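You operate a simulated robot arm through the tools that you are given. There is no shell and no other tool.

The job below is to be done with a simulated robot arm. You get a single attempt, and the scene is never put back.

## Task
A plug is loose: switch off, press it home, switch on and test.
Fine: the test has to pass.

The check looks at the end state, three seconds after you hand in, the way a careful person would. Anything else that was tipped, shoved, dropped, spilled or broken makes it a failure.

## Robot
A 6-joint arm with a two-finger gripper, fixed in place. Base frame: the origin is at the foot of the arm, x ahead of it, y to its left, z up; the work surface is at about z = 772. Readings come in mm, degrees, newtons and seconds.
Its first joint turns from -166.0 to 166.0 degrees. Payload 3.43 kg.
The TCP is the grasp point between the finger pads, 20 mm short of the fingertips. In the tool frame z runs along the fingers and y along their closing line. The gripper opens to 190 mm. The gripper's body begins 248 mm behind the TCP.
Orientation is that of the tool frame in the base frame, as a unit quaternion [x, y, z, w]. With the fingers straight down and closing along the base's y, the tool's x points along the base's -x, its y along +y and its z along -z.

## Interface
- The arm moves only by the tool step_arm. Its arguments are lists of equal length, an entry for each row: "dp": the shift along the tool's x, y, z in mm, a list of three; "rot": the turn, a rotation vector about the tool's x, y, z in degrees, a list of three. In form: {"dp": [[x, y, z], ...], "rot": [[ax, ay, az], ...]}. A call has 1 to 20 rows; each row is the pose to reach, as a shift and turn from the pose commanded when the call began, along the tool's axes at that moment. "hand" is the opening, from 0 (shut) to 1 (fully open), set as the call begins (left out, the last holds). Rows are played at 5 a second. More than 50 mm and 8.6 degrees between two rows, or a gripper value outside its range, and nothing of the call is played. Where a pose cannot be reached the arm comes as near as it can. A force on the tool above 50 N (or 10 N above the force at the start of the call, whichever is more), or a blocked arm, ends the call early, and 0.2 s more pass. The fingers move at their own pace (about 45 mm/s each) and stop on an object; they squeeze with about 33 N. The grip force told is the motor's: it shows also when the fingers shut on nothing. Time passes only in rows, and 0.2 s behind the last, so rows that repeat a pose let the fingers close. It gives the time, the measured TCP pose, the force on the tool (base axes), the opening and the grip force at its end, in the units of the frame above (readings bear some noise), with the torque about the TCP (base axes, N m) and any sound that the robot's microphone picked up.
- Cameras (640 x 400 px; columns grow to the right, rows downward): "scene" is fixed at [49.7, 651.4, 1535.8]; the picture's right is [-0.22, -0.97, 0.00], its down [-0.69, 0.16, -0.70] and it looks along [0.68, -0.16, -0.71] (base axes); focal length 338 px, centre (320, 200). "wrist" rides on the gripper at [70, -8, -288] in the tool frame; the picture's right is [0.12, 0.99, 0.00], its down [-0.96, 0.11, -0.25] and it looks along [-0.25, 0.03, 0.97] (tool axes); focal length 261 px, centre (320, 200). There is no depth. A picture from a camera that has moved, and an enlarged one, comes with that camera's place and axes in the base frame and with its lens.
- camera(camera): a new picture of that camera. No time passes.
- move_column(by): slides the trunk up (or, below 0, down) by that many mm; the arm rides with it, the base frame stays. It gives what a move gives, with no picture.
- close_up(camera, box): a new picture of the part [left, top, right, bottom] of that camera's present view, enlarged. No time passes.
- hand_in(): hands the job in; it is judged then, once.

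Places have to be worked out from the pictures, the camera data and where the tool is seen. Open the gripper and draw the arm clear of the work before you hand the job in, unless the task says otherwise.

The tools are called as name(argument=value, ...) on one line, values as JSON. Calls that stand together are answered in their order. step_arm: Moves the arm, as the interface text tells. Its arguments: {"type":"object","properties":{"dp":{"type":"array"},"rot":{"type":"array"},"hand":{"type":"number"}},"required":["dp","rot"]} The other tools are called the same way: move_column (by) slides the trunk up or down; camera (camera) takes a picture; close_up (camera, box) takes an enlarged picture of a part of a camera's view; hand_in () hands the job in.

At the start:

```text
time: 0.0
tcp_pos: [711.4, 421.8, 1095.3]
orientation: [0.0, 1.0, 0.0, 0.0]
contact_force: [0.2, -0.9, 1.0]
torque: [-0.02, 0.01, 0.0]
width: 189.8
grasp_force: 0.1
trunk travel left (down, up): [-150.0, 90.0]
```

scene: 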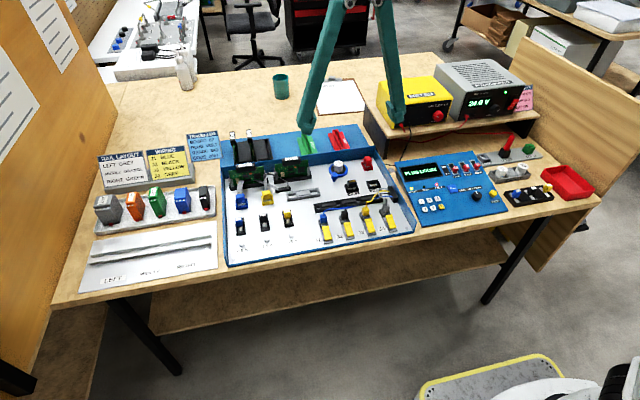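
wrist: 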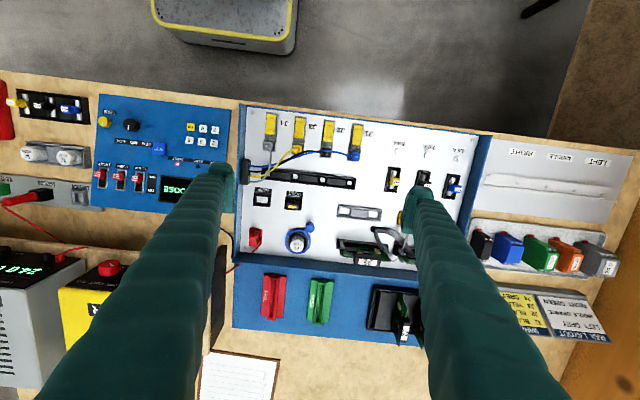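

I start by looking closer at the work area from the scene camera and the wrist camera to read labels and find the loose plug.

close_up(camera="scene", box=[220, 120, 420, 270])

close_up(camera="scene", box=[380, 60, 600, 230])

close_up(camera="scene", box=[70, 120, 250, 300])

close_up(camera="wrist", box=[230, 90, 490, 270])

close_up(camera="wrist", box=[0, 80, 240, 260])

```text
2.67 times, centred on (320, 195) of scene
camera zoom: at [49.7, 651.4, 1535.8], right [-0.22, -0.97, 0.0], down [-0.69, 0.16, -0.7], along [0.68, -0.16, -0.71], focal length 901 px, centre (320, 213)
```

zoom: 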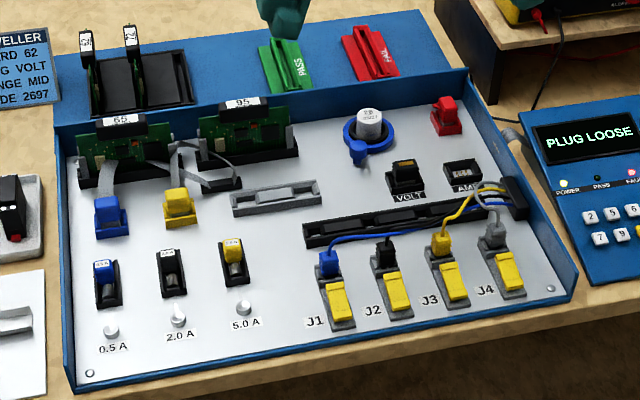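

```text
2.35 times, centred on (490, 145) of scene
camera zoom: at [49.7, 651.4, 1535.8], right [-0.22, -0.97, 0.0], down [-0.69, 0.16, -0.7], along [0.68, -0.16, -0.71], focal length 795 px, centre (-80, 329)
```

zoom: 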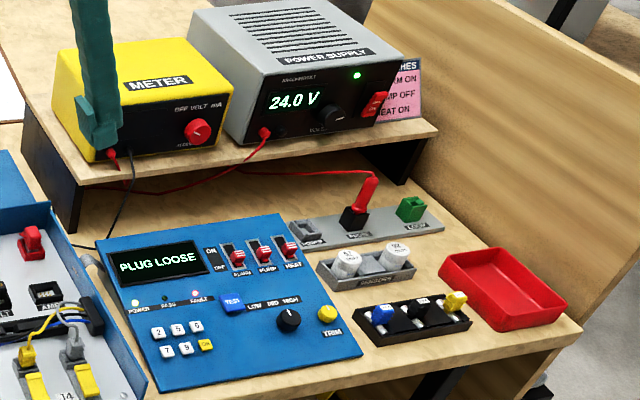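

```text
2.22 times, centred on (160, 210) of scene
camera zoom: at [49.7, 651.4, 1535.8], right [-0.22, -0.97, 0.0], down [-0.69, 0.16, -0.7], along [0.68, -0.16, -0.71], focal length 751 px, centre (676, 178)
```

zoom: 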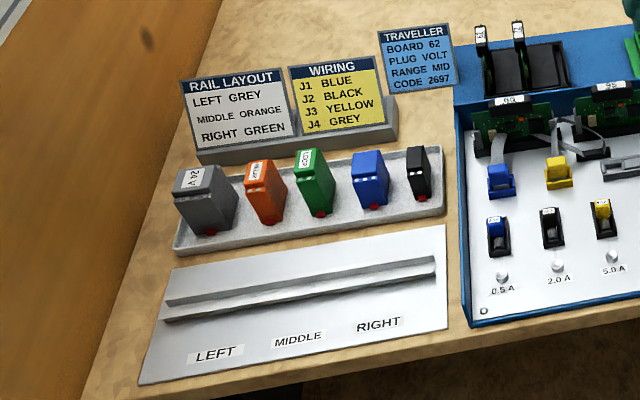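

```text
2.22 times, centred on (360, 180) of wrist
camera zoom: at [641.1, 413.0, 1382.1], right [-0.12, 0.99, 0.0], down [0.96, 0.11, 0.25], along [0.25, 0.03, -0.97], focal length 579 px, centre (231, 244)
```

zoom: 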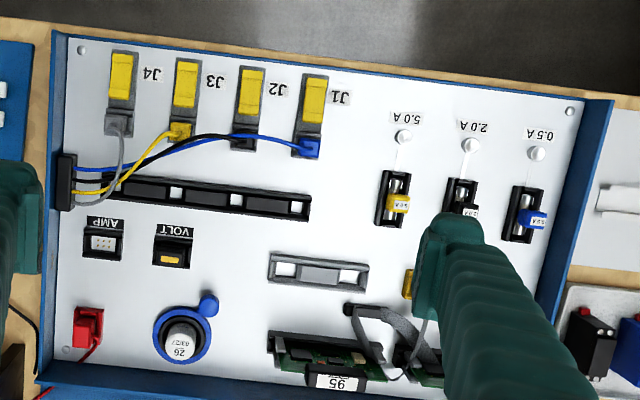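

```text
2.22 times, centred on (120, 170) of wrist
camera zoom: at [641.1, 413.0, 1382.1], right [-0.12, 0.99, 0.0], down [0.96, 0.11, 0.25], along [0.25, 0.03, -0.97], focal length 579 px, centre (764, 267)
```

zoom: 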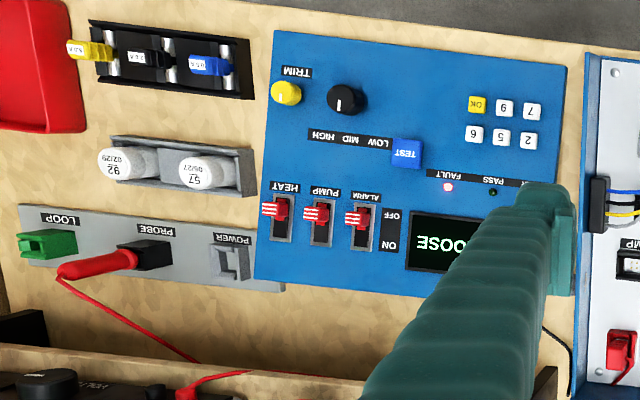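

The display reads PLUG LOOSE with the fault lamp on; I now zoom hard on each candidate plug (blue/yellow ribbon plugs, red plug, probe, loop, J1–J4) and on the supply's switch.

close_up(camera="scene", box=[225, 150, 325, 215])

close_up(camera="scene", box=[310, 145, 420, 250])

close_up(camera="scene", box=[440, 55, 560, 130])

close_up(camera="scene", box=[470, 125, 570, 210])

close_up(camera="scene", box=[395, 140, 515, 230])

close_up(camera="wrist", box=[230, 180, 350, 260])

close_up(camera="wrist", box=[330, 140, 480, 270])

```text
6.15 times, centred on (275, 182) of scene
camera zoom: at [49.7, 651.4, 1535.8], right [-0.22, -0.97, 0.0], down [-0.69, 0.16, -0.7], along [0.68, -0.16, -0.71], focal length 2079 px, centre (597, 308)
```

zoom: 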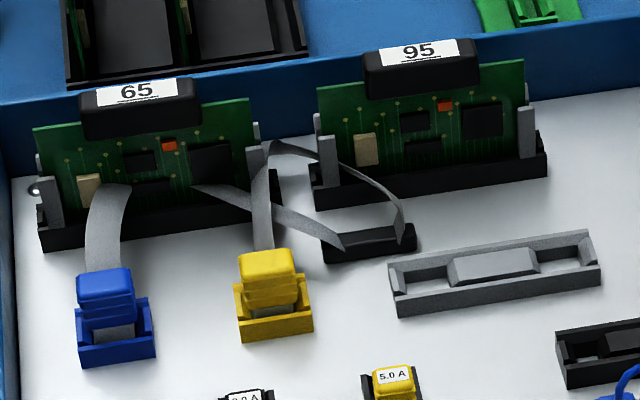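

```text
3.81 times, centred on (365, 198) of scene
camera zoom: at [49.7, 651.4, 1535.8], right [-0.22, -0.97, 0.0], down [-0.69, 0.16, -0.7], along [0.68, -0.16, -0.71], focal length 1287 px, centre (149, 210)
```

zoom: 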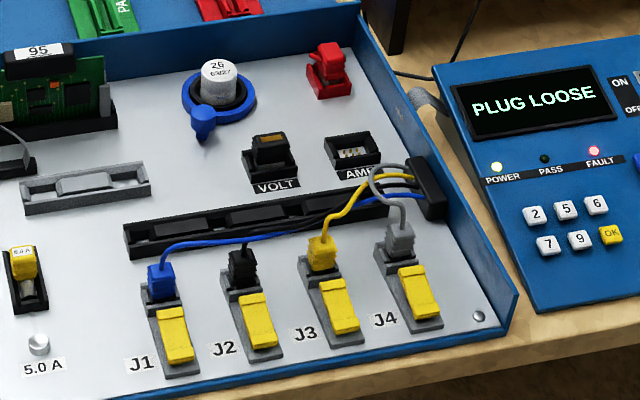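

```text
5.33 times, centred on (500, 92) of scene
camera zoom: at [49.7, 651.4, 1535.8], right [-0.22, -0.97, 0.0], down [-0.69, 0.16, -0.7], along [0.68, -0.16, -0.71], focal length 1802 px, centre (-640, 773)
```

zoom: 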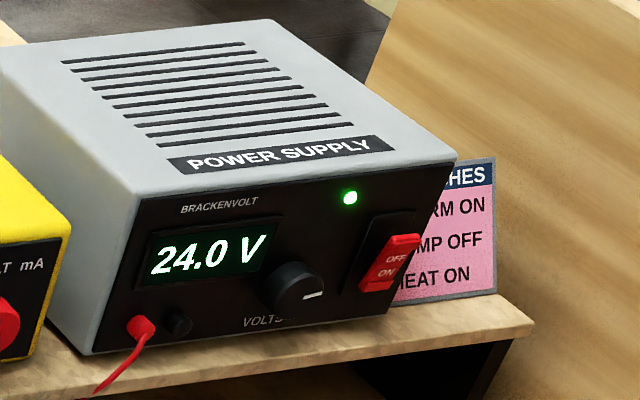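

```text
4.71 times, centred on (520, 168) of scene
camera zoom: at [49.7, 651.4, 1535.8], right [-0.22, -0.97, 0.0], down [-0.69, 0.16, -0.7], along [0.68, -0.16, -0.71], focal length 1590 px, centre (-621, 353)
```

zoom: 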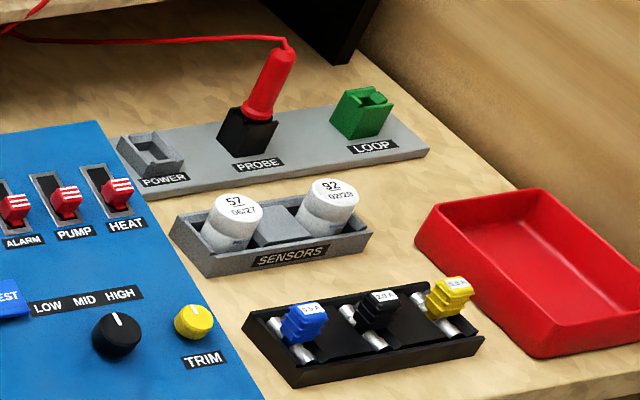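

```text
4.44 times, centred on (455, 185) of scene
camera zoom: at [49.7, 651.4, 1535.8], right [-0.22, -0.97, 0.0], down [-0.69, 0.16, -0.7], along [0.68, -0.16, -0.71], focal length 1501 px, centre (-280, 267)
```

zoom: 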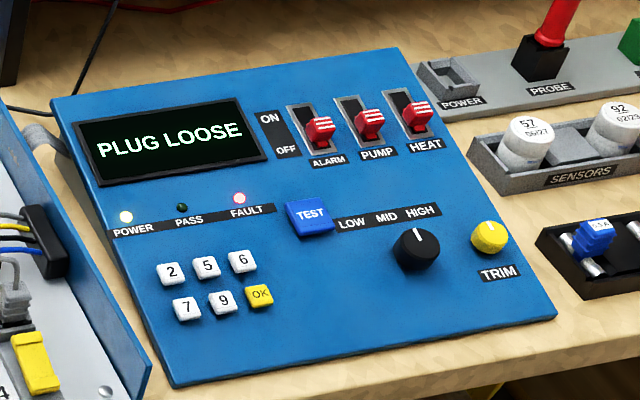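

```text
5.00 times, centred on (290, 220) of wrist
camera zoom: at [641.1, 413.0, 1382.1], right [-0.12, 0.99, 0.0], down [0.96, 0.11, 0.25], along [0.25, 0.03, -0.97], focal length 1303 px, centre (470, 100)
```

zoom: 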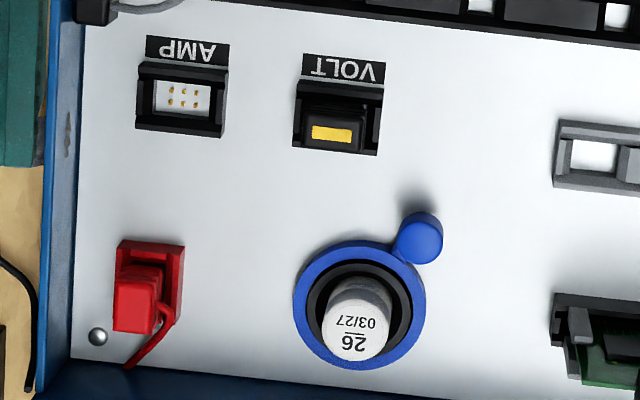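

```text
3.08 times, centred on (405, 205) of wrist
camera zoom: at [641.1, 413.0, 1382.1], right [-0.12, 0.99, 0.0], down [0.96, 0.11, 0.25], along [0.25, 0.03, -0.97], focal length 802 px, centre (58, 185)
```

zoom: 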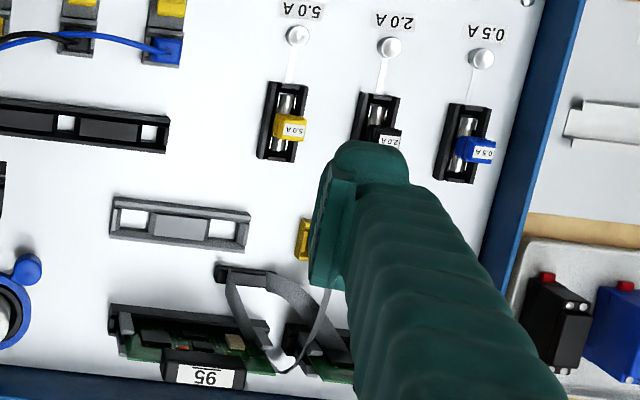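

The ribbon plugs (blue, yellow), the red plug and the black VOLT plug all need a tighter look to tell which one stands proud of its socket.

close_up(camera="scene", box=[228, 184, 256, 212])

close_up(camera="scene", box=[254, 182, 282, 210])

close_up(camera="scene", box=[340, 150, 390, 200])

close_up(camera="scene", box=[315, 200, 400, 245])

close_up(camera="wrist", box=[250, 100, 370, 180])

```text
14.29 times, centred on (242, 198) of scene
camera zoom: at [49.7, 651.4, 1535.8], right [-0.22, -0.97, 0.0], down [-0.69, 0.16, -0.7], along [0.68, -0.16, -0.71], focal length 4826 px, centre (1434, 229)
```

zoom: 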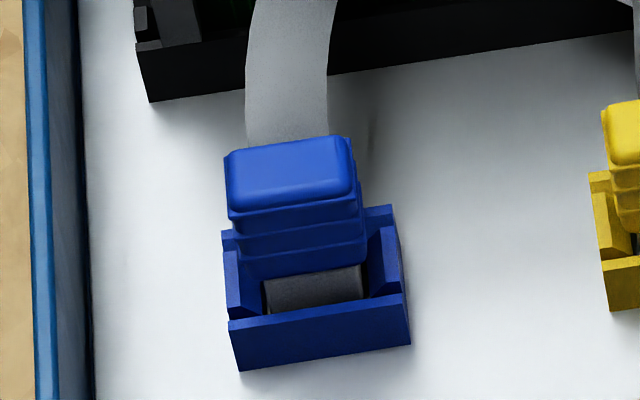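

```text
14.29 times, centred on (268, 196) of scene
camera zoom: at [49.7, 651.4, 1535.8], right [-0.22, -0.97, 0.0], down [-0.69, 0.16, -0.7], along [0.68, -0.16, -0.71], focal length 4826 px, centre (1063, 257)
```

zoom: 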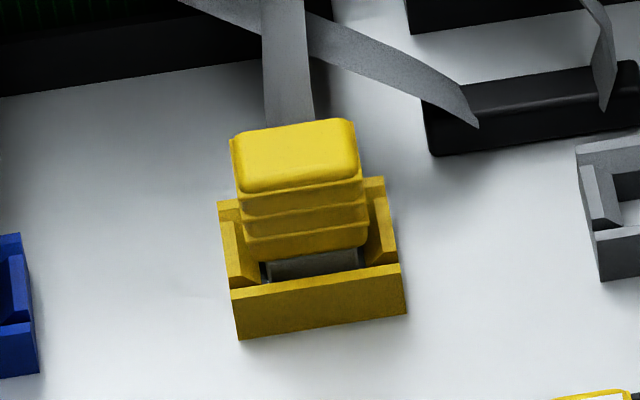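

```text
8.00 times, centred on (365, 175) of scene
camera zoom: at [49.7, 651.4, 1535.8], right [-0.22, -0.97, 0.0], down [-0.69, 0.16, -0.7], along [0.68, -0.16, -0.71], focal length 2703 px, centre (-40, 400)
```

zoom: 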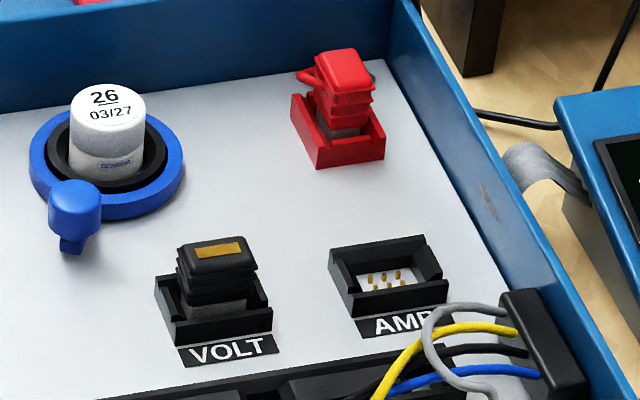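

```text
7.53 times, centred on (358, 222) of scene
camera zoom: at [49.7, 651.4, 1535.8], right [-0.22, -0.97, 0.0], down [-0.69, 0.16, -0.7], along [0.68, -0.16, -0.71], focal length 2544 px, centre (38, 31)
```

zoom: 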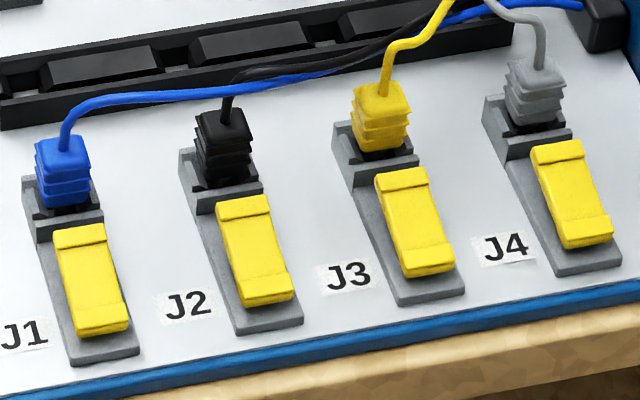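

```text
5.00 times, centred on (310, 140) of wrist
camera zoom: at [641.1, 413.0, 1382.1], right [-0.12, 0.99, 0.0], down [0.96, 0.11, 0.25], along [0.25, 0.03, -0.97], focal length 1303 px, centre (370, 500)
```

zoom: 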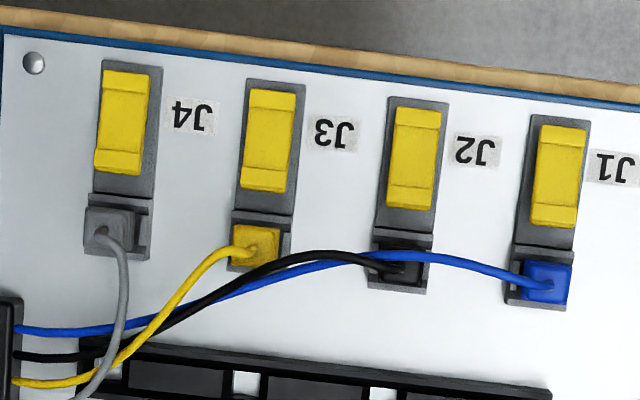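

Blue looks slightly prouder than yellow, but I need closer views of all candidates. Moving the open gripper (staying well above everything, tip about z=980) toward x=800, y=330 to look at the red and VOLT plugs.

step_arm(dp=[[-22, -23, 24], [-44, -46, 48], [-66, -69, 71], [-89, -92, 95], [-89, -92, 95]], rot=[[0, 0, 0], [0, 0, 0], [0, 0, 0], [0, 0, 0], [0, 0, 0]])

camera(camera="wrist")

camera(camera="scene")

```text
time: 1.2
tcp_pos: [800.6, 329.5, 996.9]
orientation: [0.0, 1.0, 0.0, 0.0]
contact_force: [0.4, 0.1, -0.6]
torque: [0.01, 0.0, -0.02]
width: 189.8
grasp_force: 0.1
trunk travel left (down, up): [-150.0, 90.0]
```

```text
taken
camera wrist: at [730.4, 321.3, 1284.8], right [-0.12, 0.99, 0.0], down [0.96, 0.11, 0.25], along [0.25, 0.03, -0.97], focal length 261 px, centre (320, 200)
```

wrist: 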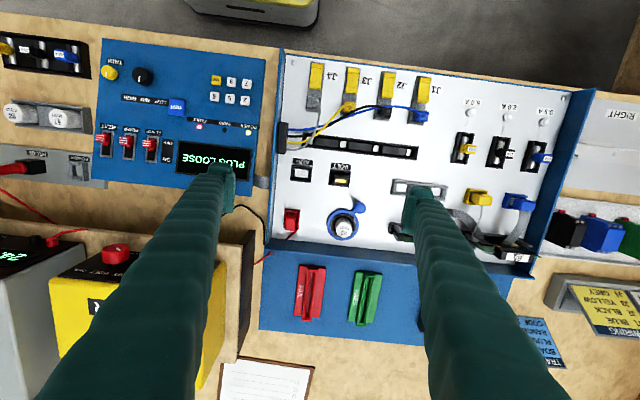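

```text
taken
```

scene: 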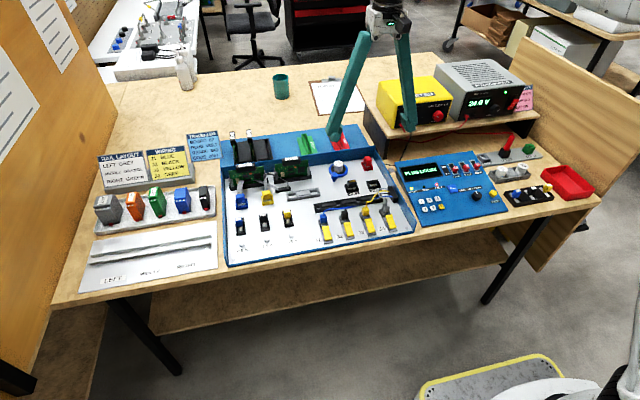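

Now zooming the wrist view on the four ridge-bodied plugs: red, VOLT, yellow and blue.

close_up(camera="wrist", box=[270, 190, 320, 240])

close_up(camera="wrist", box=[315, 155, 365, 195])

close_up(camera="wrist", box=[440, 175, 560, 270])

close_up(camera="wrist", box=[0, 130, 110, 200])

```text
8.00 times, centred on (295, 215) of wrist
camera zoom: at [730.4, 321.3, 1284.8], right [-0.12, 0.99, 0.0], down [0.96, 0.11, 0.25], along [0.25, 0.03, -0.97], focal length 2085 px, centre (520, 80)
```

zoom: 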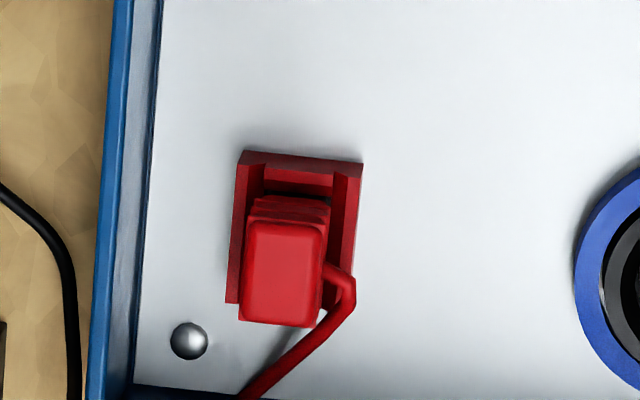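

```text
10.00 times, centred on (340, 175) of wrist
camera zoom: at [730.4, 321.3, 1284.8], right [-0.12, 0.99, 0.0], down [0.96, 0.11, 0.25], along [0.25, 0.03, -0.97], focal length 2606 px, centre (120, 450)
```

zoom: 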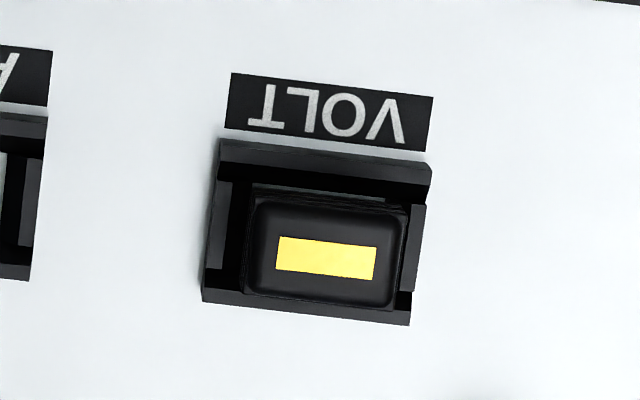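

```text
4.21 times, centred on (500, 222) of wrist
camera zoom: at [730.4, 321.3, 1284.8], right [-0.12, 0.99, 0.0], down [0.96, 0.11, 0.25], along [0.25, 0.03, -0.97], focal length 1098 px, centre (-438, 105)
```

zoom: 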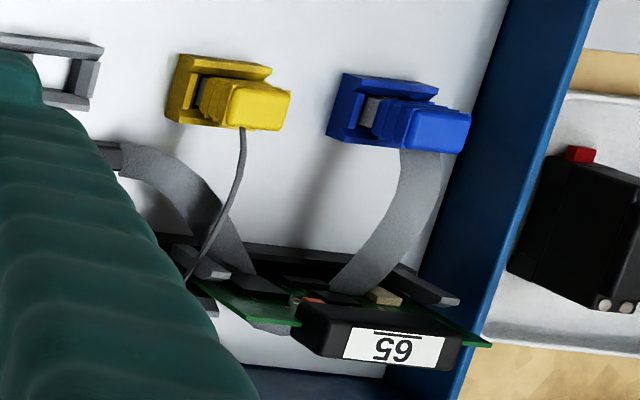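

```text
5.71 times, centred on (55, 165) of wrist
camera zoom: at [730.4, 321.3, 1284.8], right [-0.12, 0.99, 0.0], down [0.96, 0.11, 0.25], along [0.25, 0.03, -0.97], focal length 1489 px, centre (1834, 400)
```

zoom: 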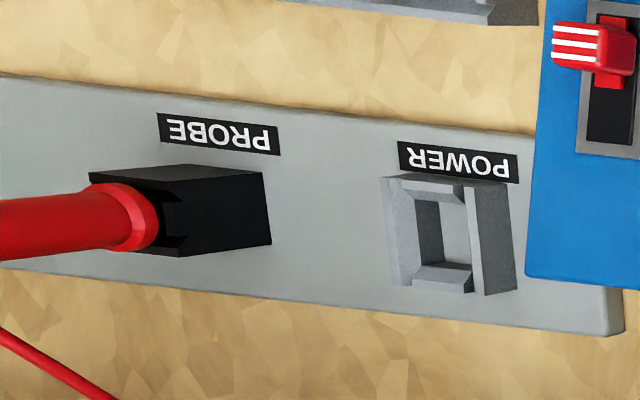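

In the side view the blue plug exposes clearly more of its grey shank than yellow. Compare red and VOLT at the same magnification from the scene camera.

close_up(camera="scene", box=[354, 148, 382, 176])

close_up(camera="scene", box=[338, 174, 366, 202])

close_up(camera="wrist", box=[460, 180, 500, 210])

close_up(camera="wrist", box=[500, 185, 540, 215])

close_up(camera="scene", box=[500, 130, 545, 165])

```text
14.29 times, centred on (368, 162) of scene
camera zoom: at [49.7, 651.4, 1535.8], right [-0.22, -0.97, 0.0], down [-0.69, 0.16, -0.7], along [0.68, -0.16, -0.71], focal length 4826 px, centre (-366, 743)
```

zoom: 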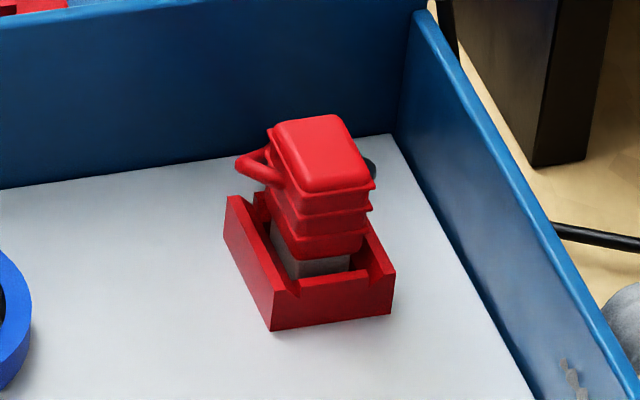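

```text
14.29 times, centred on (352, 188) of scene
camera zoom: at [49.7, 651.4, 1535.8], right [-0.22, -0.97, 0.0], down [-0.69, 0.16, -0.7], along [0.68, -0.16, -0.71], focal length 4826 px, centre (-137, 371)
```

zoom: 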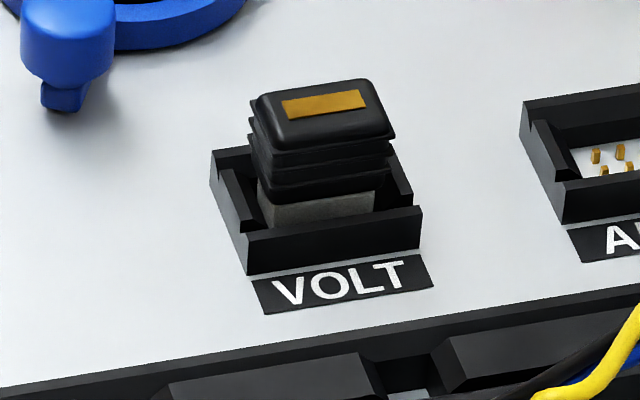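

```text
13.33 times, centred on (480, 195) of wrist
camera zoom: at [730.4, 321.3, 1284.8], right [-0.12, 0.99, 0.0], down [0.96, 0.11, 0.25], along [0.25, 0.03, -0.97], focal length 3475 px, centre (-1813, 267)
```

zoom: 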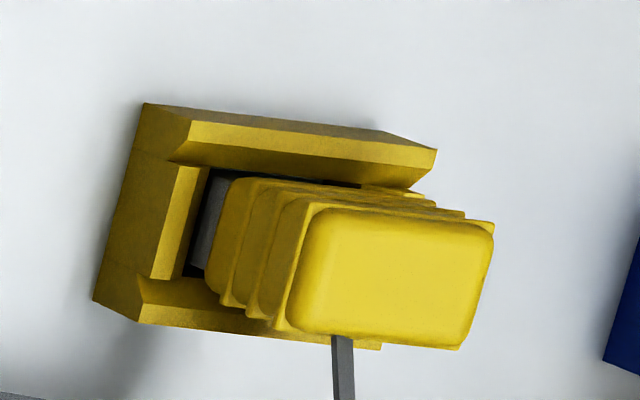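

```text
13.33 times, centred on (520, 200) of wrist
camera zoom: at [730.4, 321.3, 1284.8], right [-0.12, 0.99, 0.0], down [0.96, 0.11, 0.25], along [0.25, 0.03, -0.97], focal length 3475 px, centre (-2347, 200)
```

zoom: 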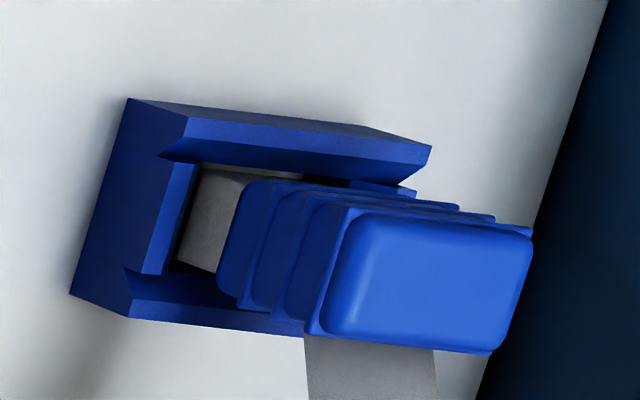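

```text
11.43 times, centred on (522, 148) of scene
camera zoom: at [49.7, 651.4, 1535.8], right [-0.22, -0.97, 0.0], down [-0.69, 0.16, -0.7], along [0.68, -0.16, -0.71], focal length 3861 px, centre (-1994, 800)
```

zoom: 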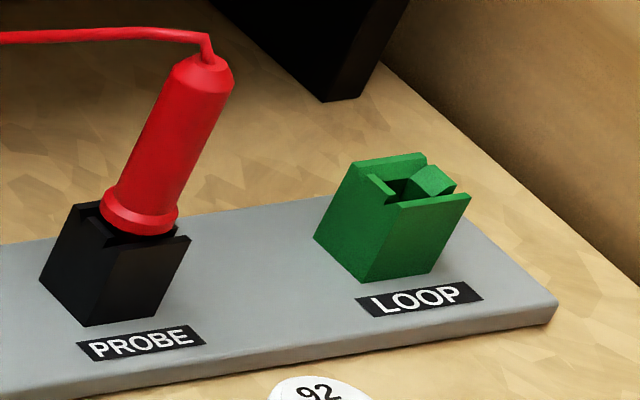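

Triangulating plug tops against the panel gives blue ≈ 44 mm, yellow ≈ 39 mm and red ≈ 39 mm, so blue at about (814, 725) is the loose one, about 5 mm proud. Next I fly across at the same height (tip about z=977, x=800, nothing tall there) to y≈-230 and pitch the tool forward 45° to view the power supply front.

step_arm(dp=[[0, -46, 0], [0, -92, 0], [0, -138, 0], [0, -184, 0], [0, -230, 0], [0, -276, 0], [0, -322, 0], [0, -368, 0], [0, -414, 0], [0, -460, 0], [0, -506, 0], [0, -552, 0], [0, -560, 0], [0, -560, 0], [0, -560, 0], [0, -560, 0], [0, -560, 0], [0, -560, 0], [0, -560, 0]], rot=[[0, 0, 0], [0, 0, 0], [0, 0, 0], [0, 0, 0], [0, 0, 0], [0, 0, 0], [0, 0, 0], [0, 0, 0], [0, 0, 0], [0, 0, 0], [0, 0, 0], [0, 0, 0], [0, -7.5, 0], [0, -15, 0], [0, -22.5, 0], [0, -30, 0], [0, -37.5, 0], [0, -45, 0], [0, -45, 0]])

camera(camera="wrist")

camera(camera="scene")

```text
time: 5.2
tcp_pos: [800.1, -231.8, 998.9]
orientation: [0.002, 0.924, -0.002, 0.383]
contact_force: [0.6, 0.5, 1.1]
torque: [-0.02, 0.02, 0.01]
width: 189.9
grasp_force: 0.2
trunk travel left (down, up): [-150.0, 90.0]
```

```text
taken
camera wrist: at [546.7, -239.5, 1153.2], right [-0.08, 0.99, -0.09], down [0.5, 0.12, 0.86], along [0.86, 0.03, -0.51], focal length 261 px, centre (320, 200)
```

wrist: 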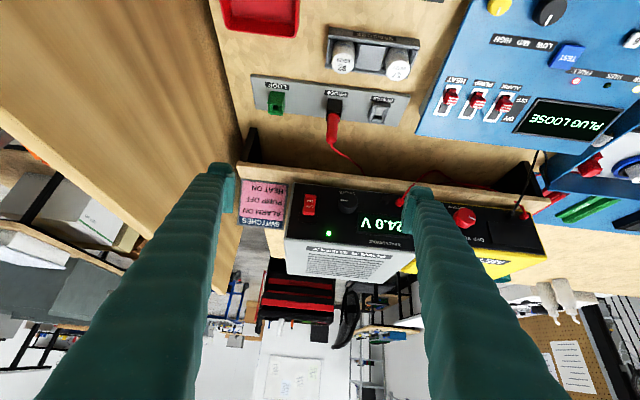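

```text
taken
```

scene: 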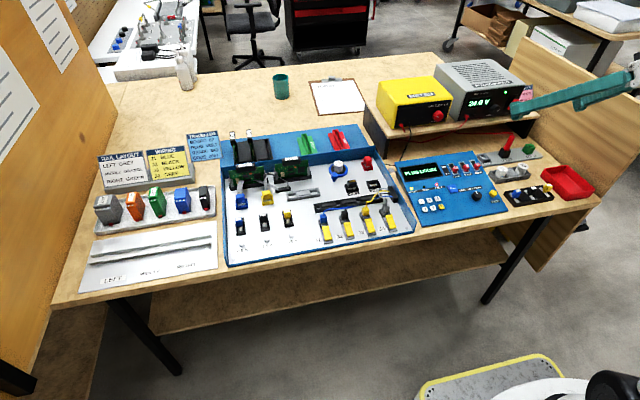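

The supply's rocker is at about (309, 204) in this upside-down wrist view. Zooming in for its geometry.

close_up(camera="wrist", box=[280, 170, 400, 270])

close_up(camera="wrist", box=[290, 182, 330, 222])

close_up(camera="wrist", box=[420, 20, 640, 160])

close_up(camera="scene", box=[490, 75, 545, 120])

```text
4.00 times, centred on (340, 220) of wrist
camera zoom: at [546.7, -239.5, 1153.2], right [-0.08, 0.99, -0.09], down [0.5, 0.12, 0.86], along [0.86, 0.03, -0.51], focal length 1043 px, centre (240, 120)
```

zoom: 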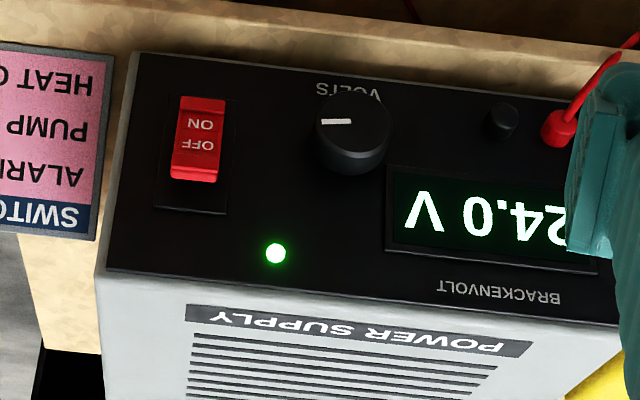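

```text
10.00 times, centred on (310, 202) of wrist
camera zoom: at [546.7, -239.5, 1153.2], right [-0.08, 0.99, -0.09], down [0.5, 0.12, 0.86], along [0.86, 0.03, -0.51], focal length 2606 px, centre (420, 180)
```

zoom: 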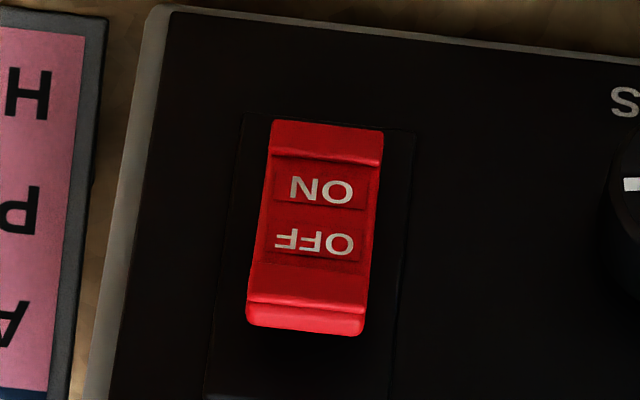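

```text
2.86 times, centred on (530, 90) of wrist
camera zoom: at [546.7, -239.5, 1153.2], right [-0.08, 0.99, -0.09], down [0.5, 0.12, 0.86], along [0.86, 0.03, -0.51], focal length 745 px, centre (-280, 514)
```

zoom: 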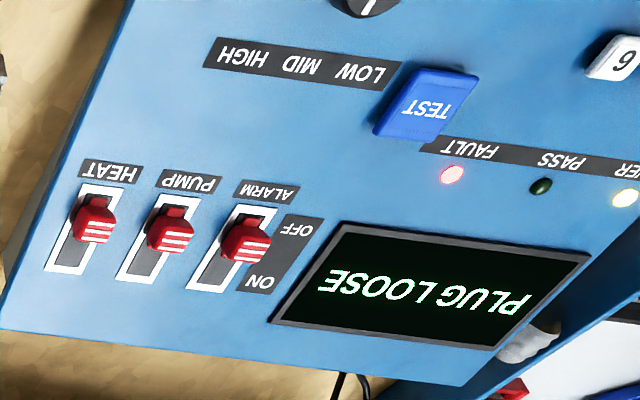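

```text
8.89 times, centred on (518, 98) of scene
camera zoom: at [49.7, 651.4, 1535.8], right [-0.22, -0.97, 0.0], down [-0.69, 0.16, -0.7], along [0.68, -0.16, -0.71], focal length 3003 px, centre (-1436, 1111)
```

zoom: 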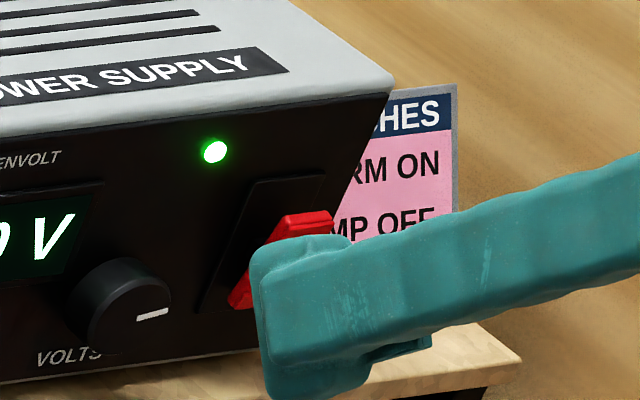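

Triangulated: the rocker is at x≈930, y≈-243, spanning z≈917–957, with its OFF half (upper) standing out. I close the fingers and bring the leading finger edge to about 40 mm in front of the OFF half, then check with pictures.

step_arm(dp=[[0, 0, 0], [-3.5, -5.5, 39], [-7.1, -11, 77.8], [-7.1, -11, 77.8], [-7.1, -11, 77.8], [-7.1, -11, 77.8], [-7.1, -11, 77.8], [-7.1, -11, 77.8], [-7.1, -11, 77.8], [-7.1, -11, 77.8], [-7.1, -11, 77.8], [-7.1, -11, 77.8]], rot=[[0, 0, 0], [0, 0, 0], [0, 0, 0], [0, 0, 0], [0, 0, 0], [0, 0, 0], [0, 0, 0], [0, 0, 0], [0, 0, 0], [0, 0, 0], [0, 0, 0], [0, 0, 0]], hand=0)

camera(camera="wrist")

close_up(camera="scene", box=[480, 70, 560, 130])

```text
time: 7.8
tcp_pos: [861.8, -241.0, 949.7]
orientation: [0.001, 0.924, 0.0, 0.383]
contact_force: [-0.4, -1.1, -0.8]
torque: [0.03, 0.06, 0.04]
width: 0.2
grasp_force: 33.1
trunk travel left (down, up): [-150.0, 90.0]
```

```text
taken
camera wrist: at [607.8, -249.8, 1104.3], right [-0.08, 0.99, -0.08], down [0.51, 0.11, 0.86], along [0.86, 0.03, -0.51], focal length 261 px, centre (320, 200)
```

wrist: 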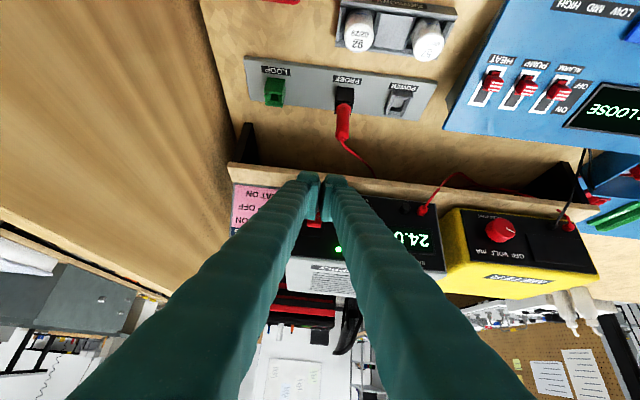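

```text
6.67 times, centred on (520, 100) of scene
camera zoom: at [49.7, 651.4, 1535.8], right [-0.22, -0.97, 0.0], down [-0.69, 0.16, -0.7], along [0.68, -0.16, -0.71], focal length 2252 px, centre (-1013, 867)
```

zoom: 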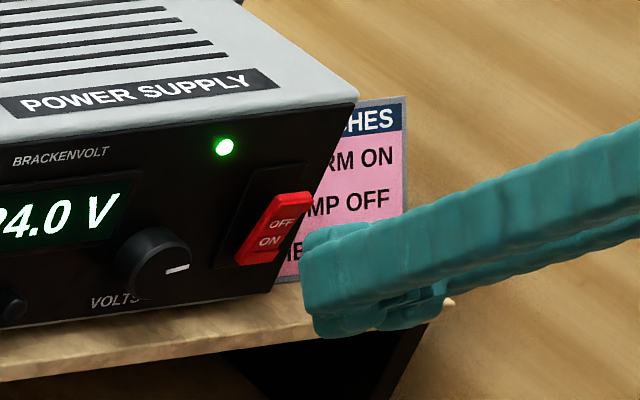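

Projection of the fingertip matches the picture within a pixel or two, so the calibration is good. I lower the edge to z≈945 (upper OFF half), advance, and press gently in small steps.

step_arm(dp=[[-21.2, -1, 28.3], [-24.7, -1, 31.8], [-27.6, -1, 34.6], [-29.7, -1, 36.8]], rot=[[0, 0, 0], [0, 0, 0], [0, 0, 0], [0, 0, 0]])

close_up(camera="scene", box=[480, 70, 560, 130])

```text
time: 8.8
tcp_pos: [906.1, -243.5, 944.9]
orientation: [0.001, 0.924, 0.0, 0.383]
contact_force: [-1.1, 0.1, 0.2]
torque: [0.04, 0.01, -0.02]
width: 0.0
grasp_force: 33.0
trunk travel left (down, up): [-150.0, 90.0]
```

```text
6.67 times, centred on (520, 100) of scene
camera zoom: at [49.7, 651.4, 1535.8], right [-0.22, -0.97, 0.0], down [-0.69, 0.16, -0.7], along [0.68, -0.16, -0.71], focal length 2252 px, centre (-1013, 867)
```

zoom: 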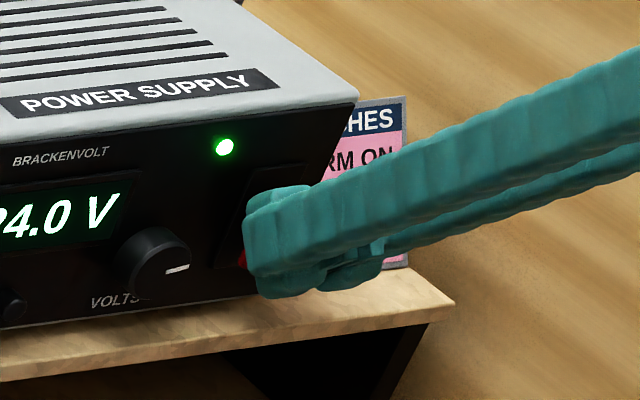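

No real contact yet (force about 1 N). Advancing further in 3 mm steps; the call will stop on force.

step_arm(dp=[[-2.1, 0, 2.1], [-4.2, 0, 4.2], [-5.7, 0, 5.7]], rot=[[0, 0, 0], [0, 0, 0], [0, 0, 0]])

close_up(camera="scene", box=[440, 60, 560, 140])

```text
time: 9.6
tcp_pos: [911.5, -243.6, 944.9]
orientation: [0.0, 0.924, 0.0, 0.383]
contact_force: [-43.3, -10.8, 12.7]
torque: [0.04, -0.29, -0.29]
width: 5.9
grasp_force: 34.2
trunk travel left (down, up): [-150.0, 90.0]
stopped in row 3: the force on the tool passed its limit at 56 N (the readings are from after the stop); the commanded pose is now the measured one
```

```text
5.00 times, centred on (500, 100) of scene
camera zoom: at [49.7, 651.4, 1535.8], right [-0.22, -0.97, 0.0], down [-0.69, 0.16, -0.7], along [0.68, -0.16, -0.71], focal length 1689 px, centre (-580, 700)
```

zoom: 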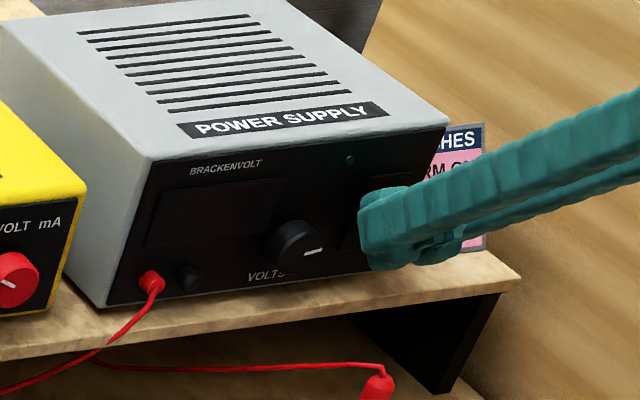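

The supply display and lamp went dark: switched off. Backing straight off along -x and checking the supply has not shifted.

step_arm(dp=[[7, 0, -7], [28, 0, -28], [56, 0, -56], [56, 0, -56]], rot=[[0, 0, 0], [0, 0, 0], [0, 0, 0], [0, 0, 0]])

close_up(camera="scene", box=[480, 70, 560, 130])

close_up(camera="scene", box=[370, 55, 570, 210])

```text
time: 10.6
tcp_pos: [834.9, -242.2, 945.8]
orientation: [-0.001, 0.924, 0.001, 0.382]
contact_force: [-0.1, 0.6, 0.0]
torque: [0.0, 0.03, 0.0]
width: 0.0
grasp_force: 34.3
trunk travel left (down, up): [-150.0, 90.0]
```

```text
6.67 times, centred on (520, 100) of scene
camera zoom: at [49.7, 651.4, 1535.8], right [-0.22, -0.97, 0.0], down [-0.69, 0.16, -0.7], along [0.68, -0.16, -0.71], focal length 2252 px, centre (-1013, 867)
```

zoom: 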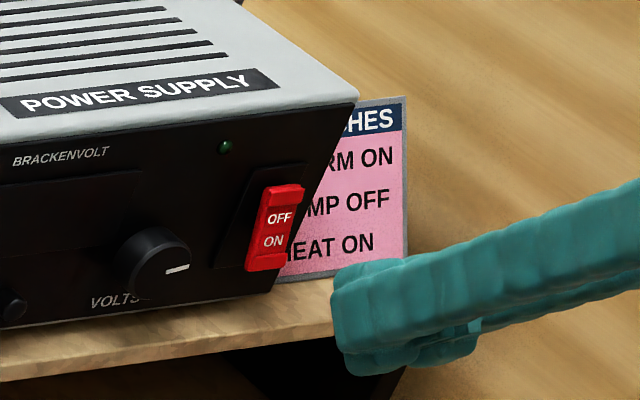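

```text
2.58 times, centred on (470, 132) of scene
camera zoom: at [49.7, 651.4, 1535.8], right [-0.22, -0.97, 0.0], down [-0.69, 0.16, -0.7], along [0.68, -0.16, -0.71], focal length 872 px, centre (-67, 374)
```

zoom: 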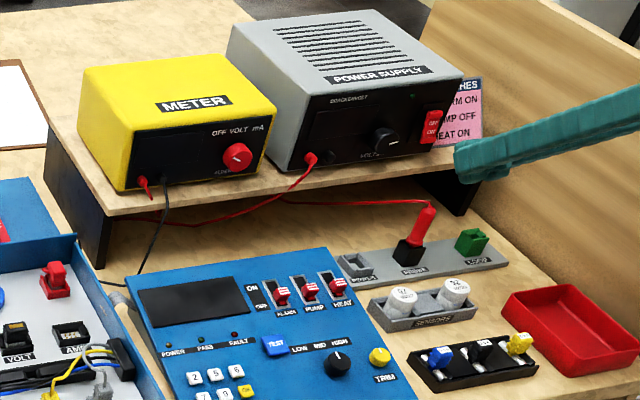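

Power is off and nothing moved. Now I retreat and raise, then traverse toward the blue plug at a safe height (lowest finger corner z≈970), keeping the 45° forward tilt, which also gives the extra reach needed there.

step_arm(dp=[[7, 0, -46], [14.1, 0, -91.9], [14.1, 47, -91.9], [14.1, 94, -91.9], [14.1, 141, -91.9], [14.1, 188, -91.9], [14.1, 235, -91.9], [14.1, 282, -91.9], [14.1, 329, -91.9], [14.1, 376, -91.9], [14.1, 423, -91.9], [14.1, 470, -91.9], [14.1, 517, -91.9], [14.1, 564, -91.9], [14.1, 611, -91.9], [14.1, 658, -91.9], [14.1, 705, -91.9], [14.1, 752, -91.9], [14.1, 799, -91.9], [14.1, 842, -91.9]], rot=[[0, 0, 0], [0, 0, 0], [0, 0, 0], [0, 0, 0], [0, 0, 0], [0, 0, 0], [0, 0, 0], [0, 0, 0], [0, 0, 0], [0, 0, 0], [0, 0, 0], [0, 0, 0], [0, 0, 0], [0, 0, 0], [0, 0, 0], [0, 0, 0], [0, 0, 0], [0, 0, 0], [0, 0, 0], [0, 0, 0]])

camera(camera="wrist")

camera(camera="scene")

```text
time: 14.8
tcp_pos: [759.3, 598.8, 1000.0]
orientation: [0.0, 0.924, 0.001, 0.382]
contact_force: [-0.1, -0.6, 0.6]
torque: [0.14, 0.13, 0.12]
width: 0.0
grasp_force: 34.3
trunk travel left (down, up): [-150.0, 90.0]
```

```text
taken
camera wrist: at [506.8, 589.8, 1154.7], right [-0.09, 0.99, -0.08], down [0.51, 0.11, 0.85], along [0.86, 0.03, -0.51], focal length 261 px, centre (320, 200)
```

wrist: 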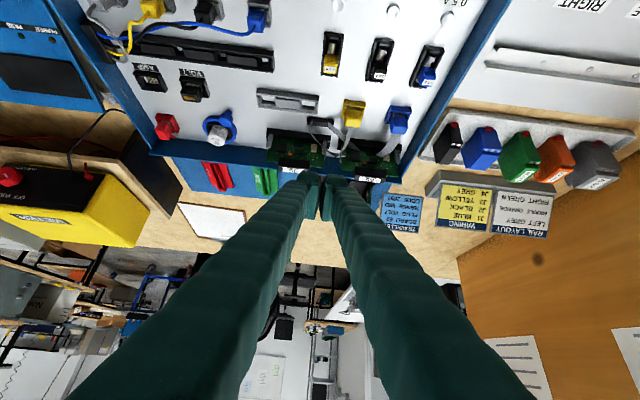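

```text
taken
```

scene: 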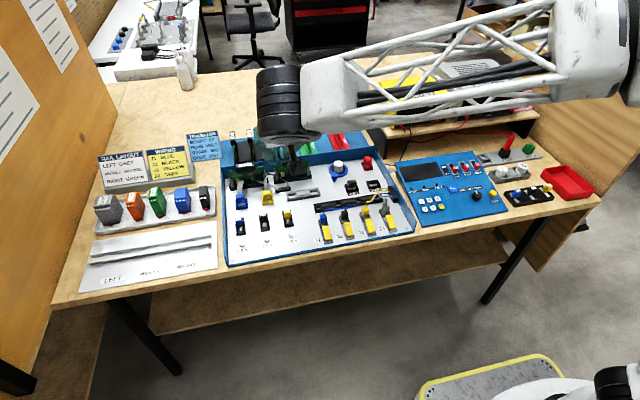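

The arm is near; the wrist camera now sees both ribbon plugs from the front. Zooming there to refine the blue plug's location and height.

close_up(camera="wrist", box=[330, 85, 430, 165])

close_up(camera="wrist", box=[380, 100, 420, 140])

close_up(camera="wrist", box=[335, 90, 375, 130])

```text
5.00 times, centred on (380, 125) of wrist
camera zoom: at [506.8, 589.8, 1154.7], right [-0.09, 0.99, -0.08], down [0.51, 0.11, 0.85], along [0.86, 0.03, -0.51], focal length 1303 px, centre (20, 575)
```

zoom: 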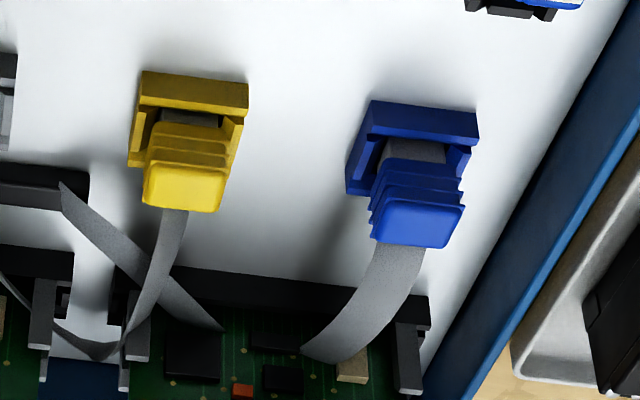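

```text
10.00 times, centred on (400, 120) of wrist
camera zoom: at [506.8, 589.8, 1154.7], right [-0.09, 0.99, -0.08], down [0.51, 0.11, 0.85], along [0.86, 0.03, -0.51], focal length 2606 px, centre (-480, 1000)
```

zoom: 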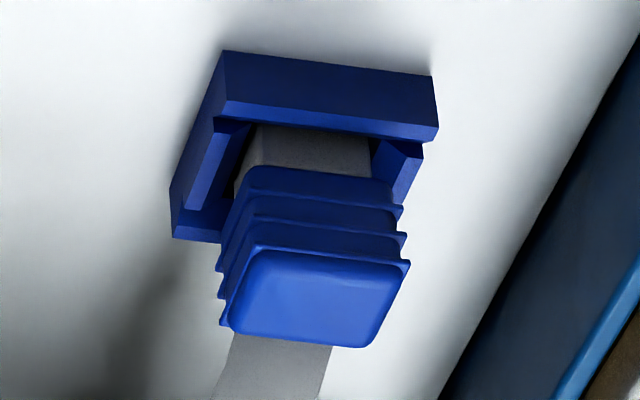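

```text
10.00 times, centred on (355, 110) of wrist
camera zoom: at [506.8, 589.8, 1154.7], right [-0.09, 0.99, -0.08], down [0.51, 0.11, 0.85], along [0.86, 0.03, -0.51], focal length 2606 px, centre (-30, 1100)
```

zoom: 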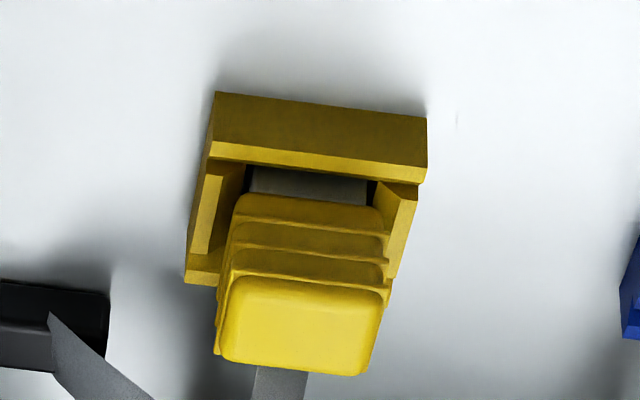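

Blue plug confirmed proud; its top is near (818, 725, 812). I move above it to TCP (818, 725, 870), which puts the lowest finger edge about 29 mm above the plug top.

step_arm(dp=[[-14.1, 42, 14.1], [-28.3, 84, 28.3], [-41.7, 126, 41.7], [-9.9, 126, 73.5], [21.9, 126, 105.3], [50.2, 126, 133.6], [50.2, 126, 133.6]], rot=[[0, 0, 0], [0, 0, 0], [0, 0, 0], [0, 0, 0], [0, 0, 0], [0, 0, 0], [0, 0, 0]])

camera(camera="wrist")

camera(camera="scene")

```text
time: 16.4
tcp_pos: [819.3, 727.3, 868.7]
orientation: [-0.001, 0.924, 0.0, 0.382]
contact_force: [-0.4, 0.3, -0.5]
torque: [-0.01, 0.0, 0.01]
width: 0.1
grasp_force: 34.2
trunk travel left (down, up): [-150.0, 90.0]
```

```text
taken
camera wrist: at [566.7, 717.7, 1023.4], right [-0.09, 0.99, -0.08], down [0.51, 0.12, 0.85], along [0.86, 0.03, -0.51], focal length 261 px, centre (320, 200)
```

wrist: 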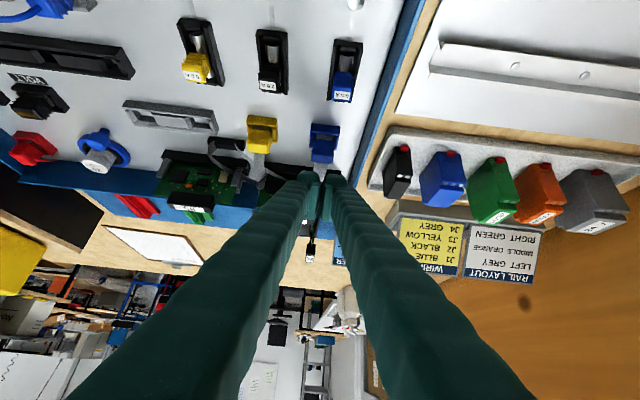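

```text
taken
```

scene: 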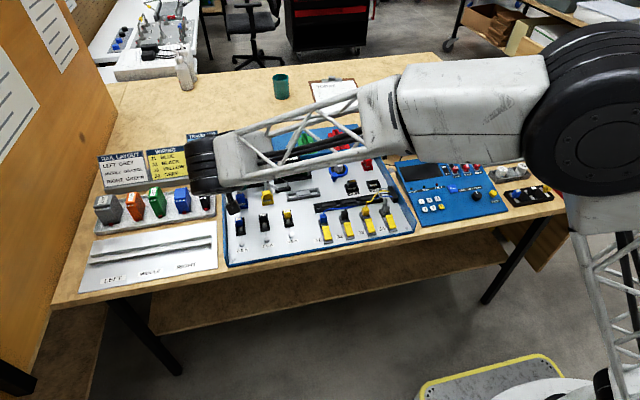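

Reached without trouble. I zoom the wrist and scene views on the fingertip and blue plug to check alignment before descending.

close_up(camera="wrist", box=[280, 105, 370, 225])

close_up(camera="wrist", box=[300, 115, 345, 170])

close_up(camera="scene", box=[215, 175, 275, 225])

```text
3.33 times, centred on (325, 165) of wrist
camera zoom: at [566.7, 717.7, 1023.4], right [-0.09, 0.99, -0.08], down [0.51, 0.12, 0.85], along [0.86, 0.03, -0.51], focal length 869 px, centre (303, 317)
```

zoom: 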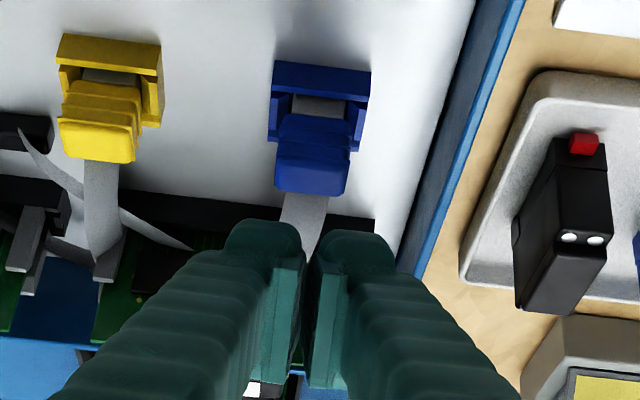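

```text
7.27 times, centred on (322, 142) of wrist
camera zoom: at [566.7, 717.7, 1023.4], right [-0.09, 0.99, -0.08], down [0.51, 0.12, 0.85], along [0.86, 0.03, -0.51], focal length 1896 px, centre (302, 618)
```

zoom: 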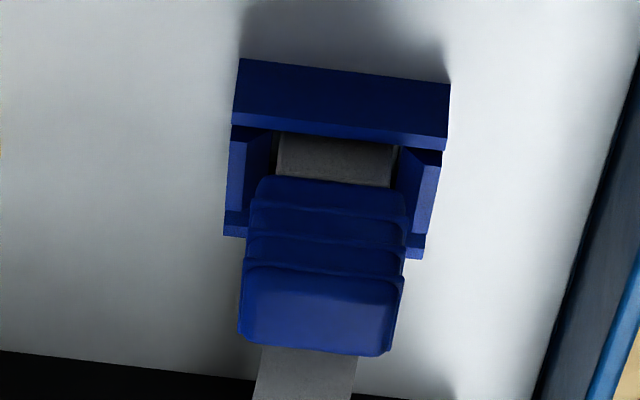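

```text
8.00 times, centred on (245, 200) of scene
camera zoom: at [49.7, 651.4, 1535.8], right [-0.22, -0.97, 0.0], down [-0.69, 0.16, -0.7], along [0.68, -0.16, -0.71], focal length 2703 px, centre (920, 200)
```

zoom: 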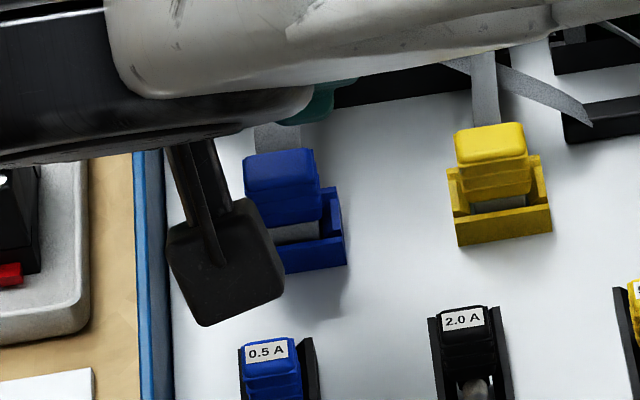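

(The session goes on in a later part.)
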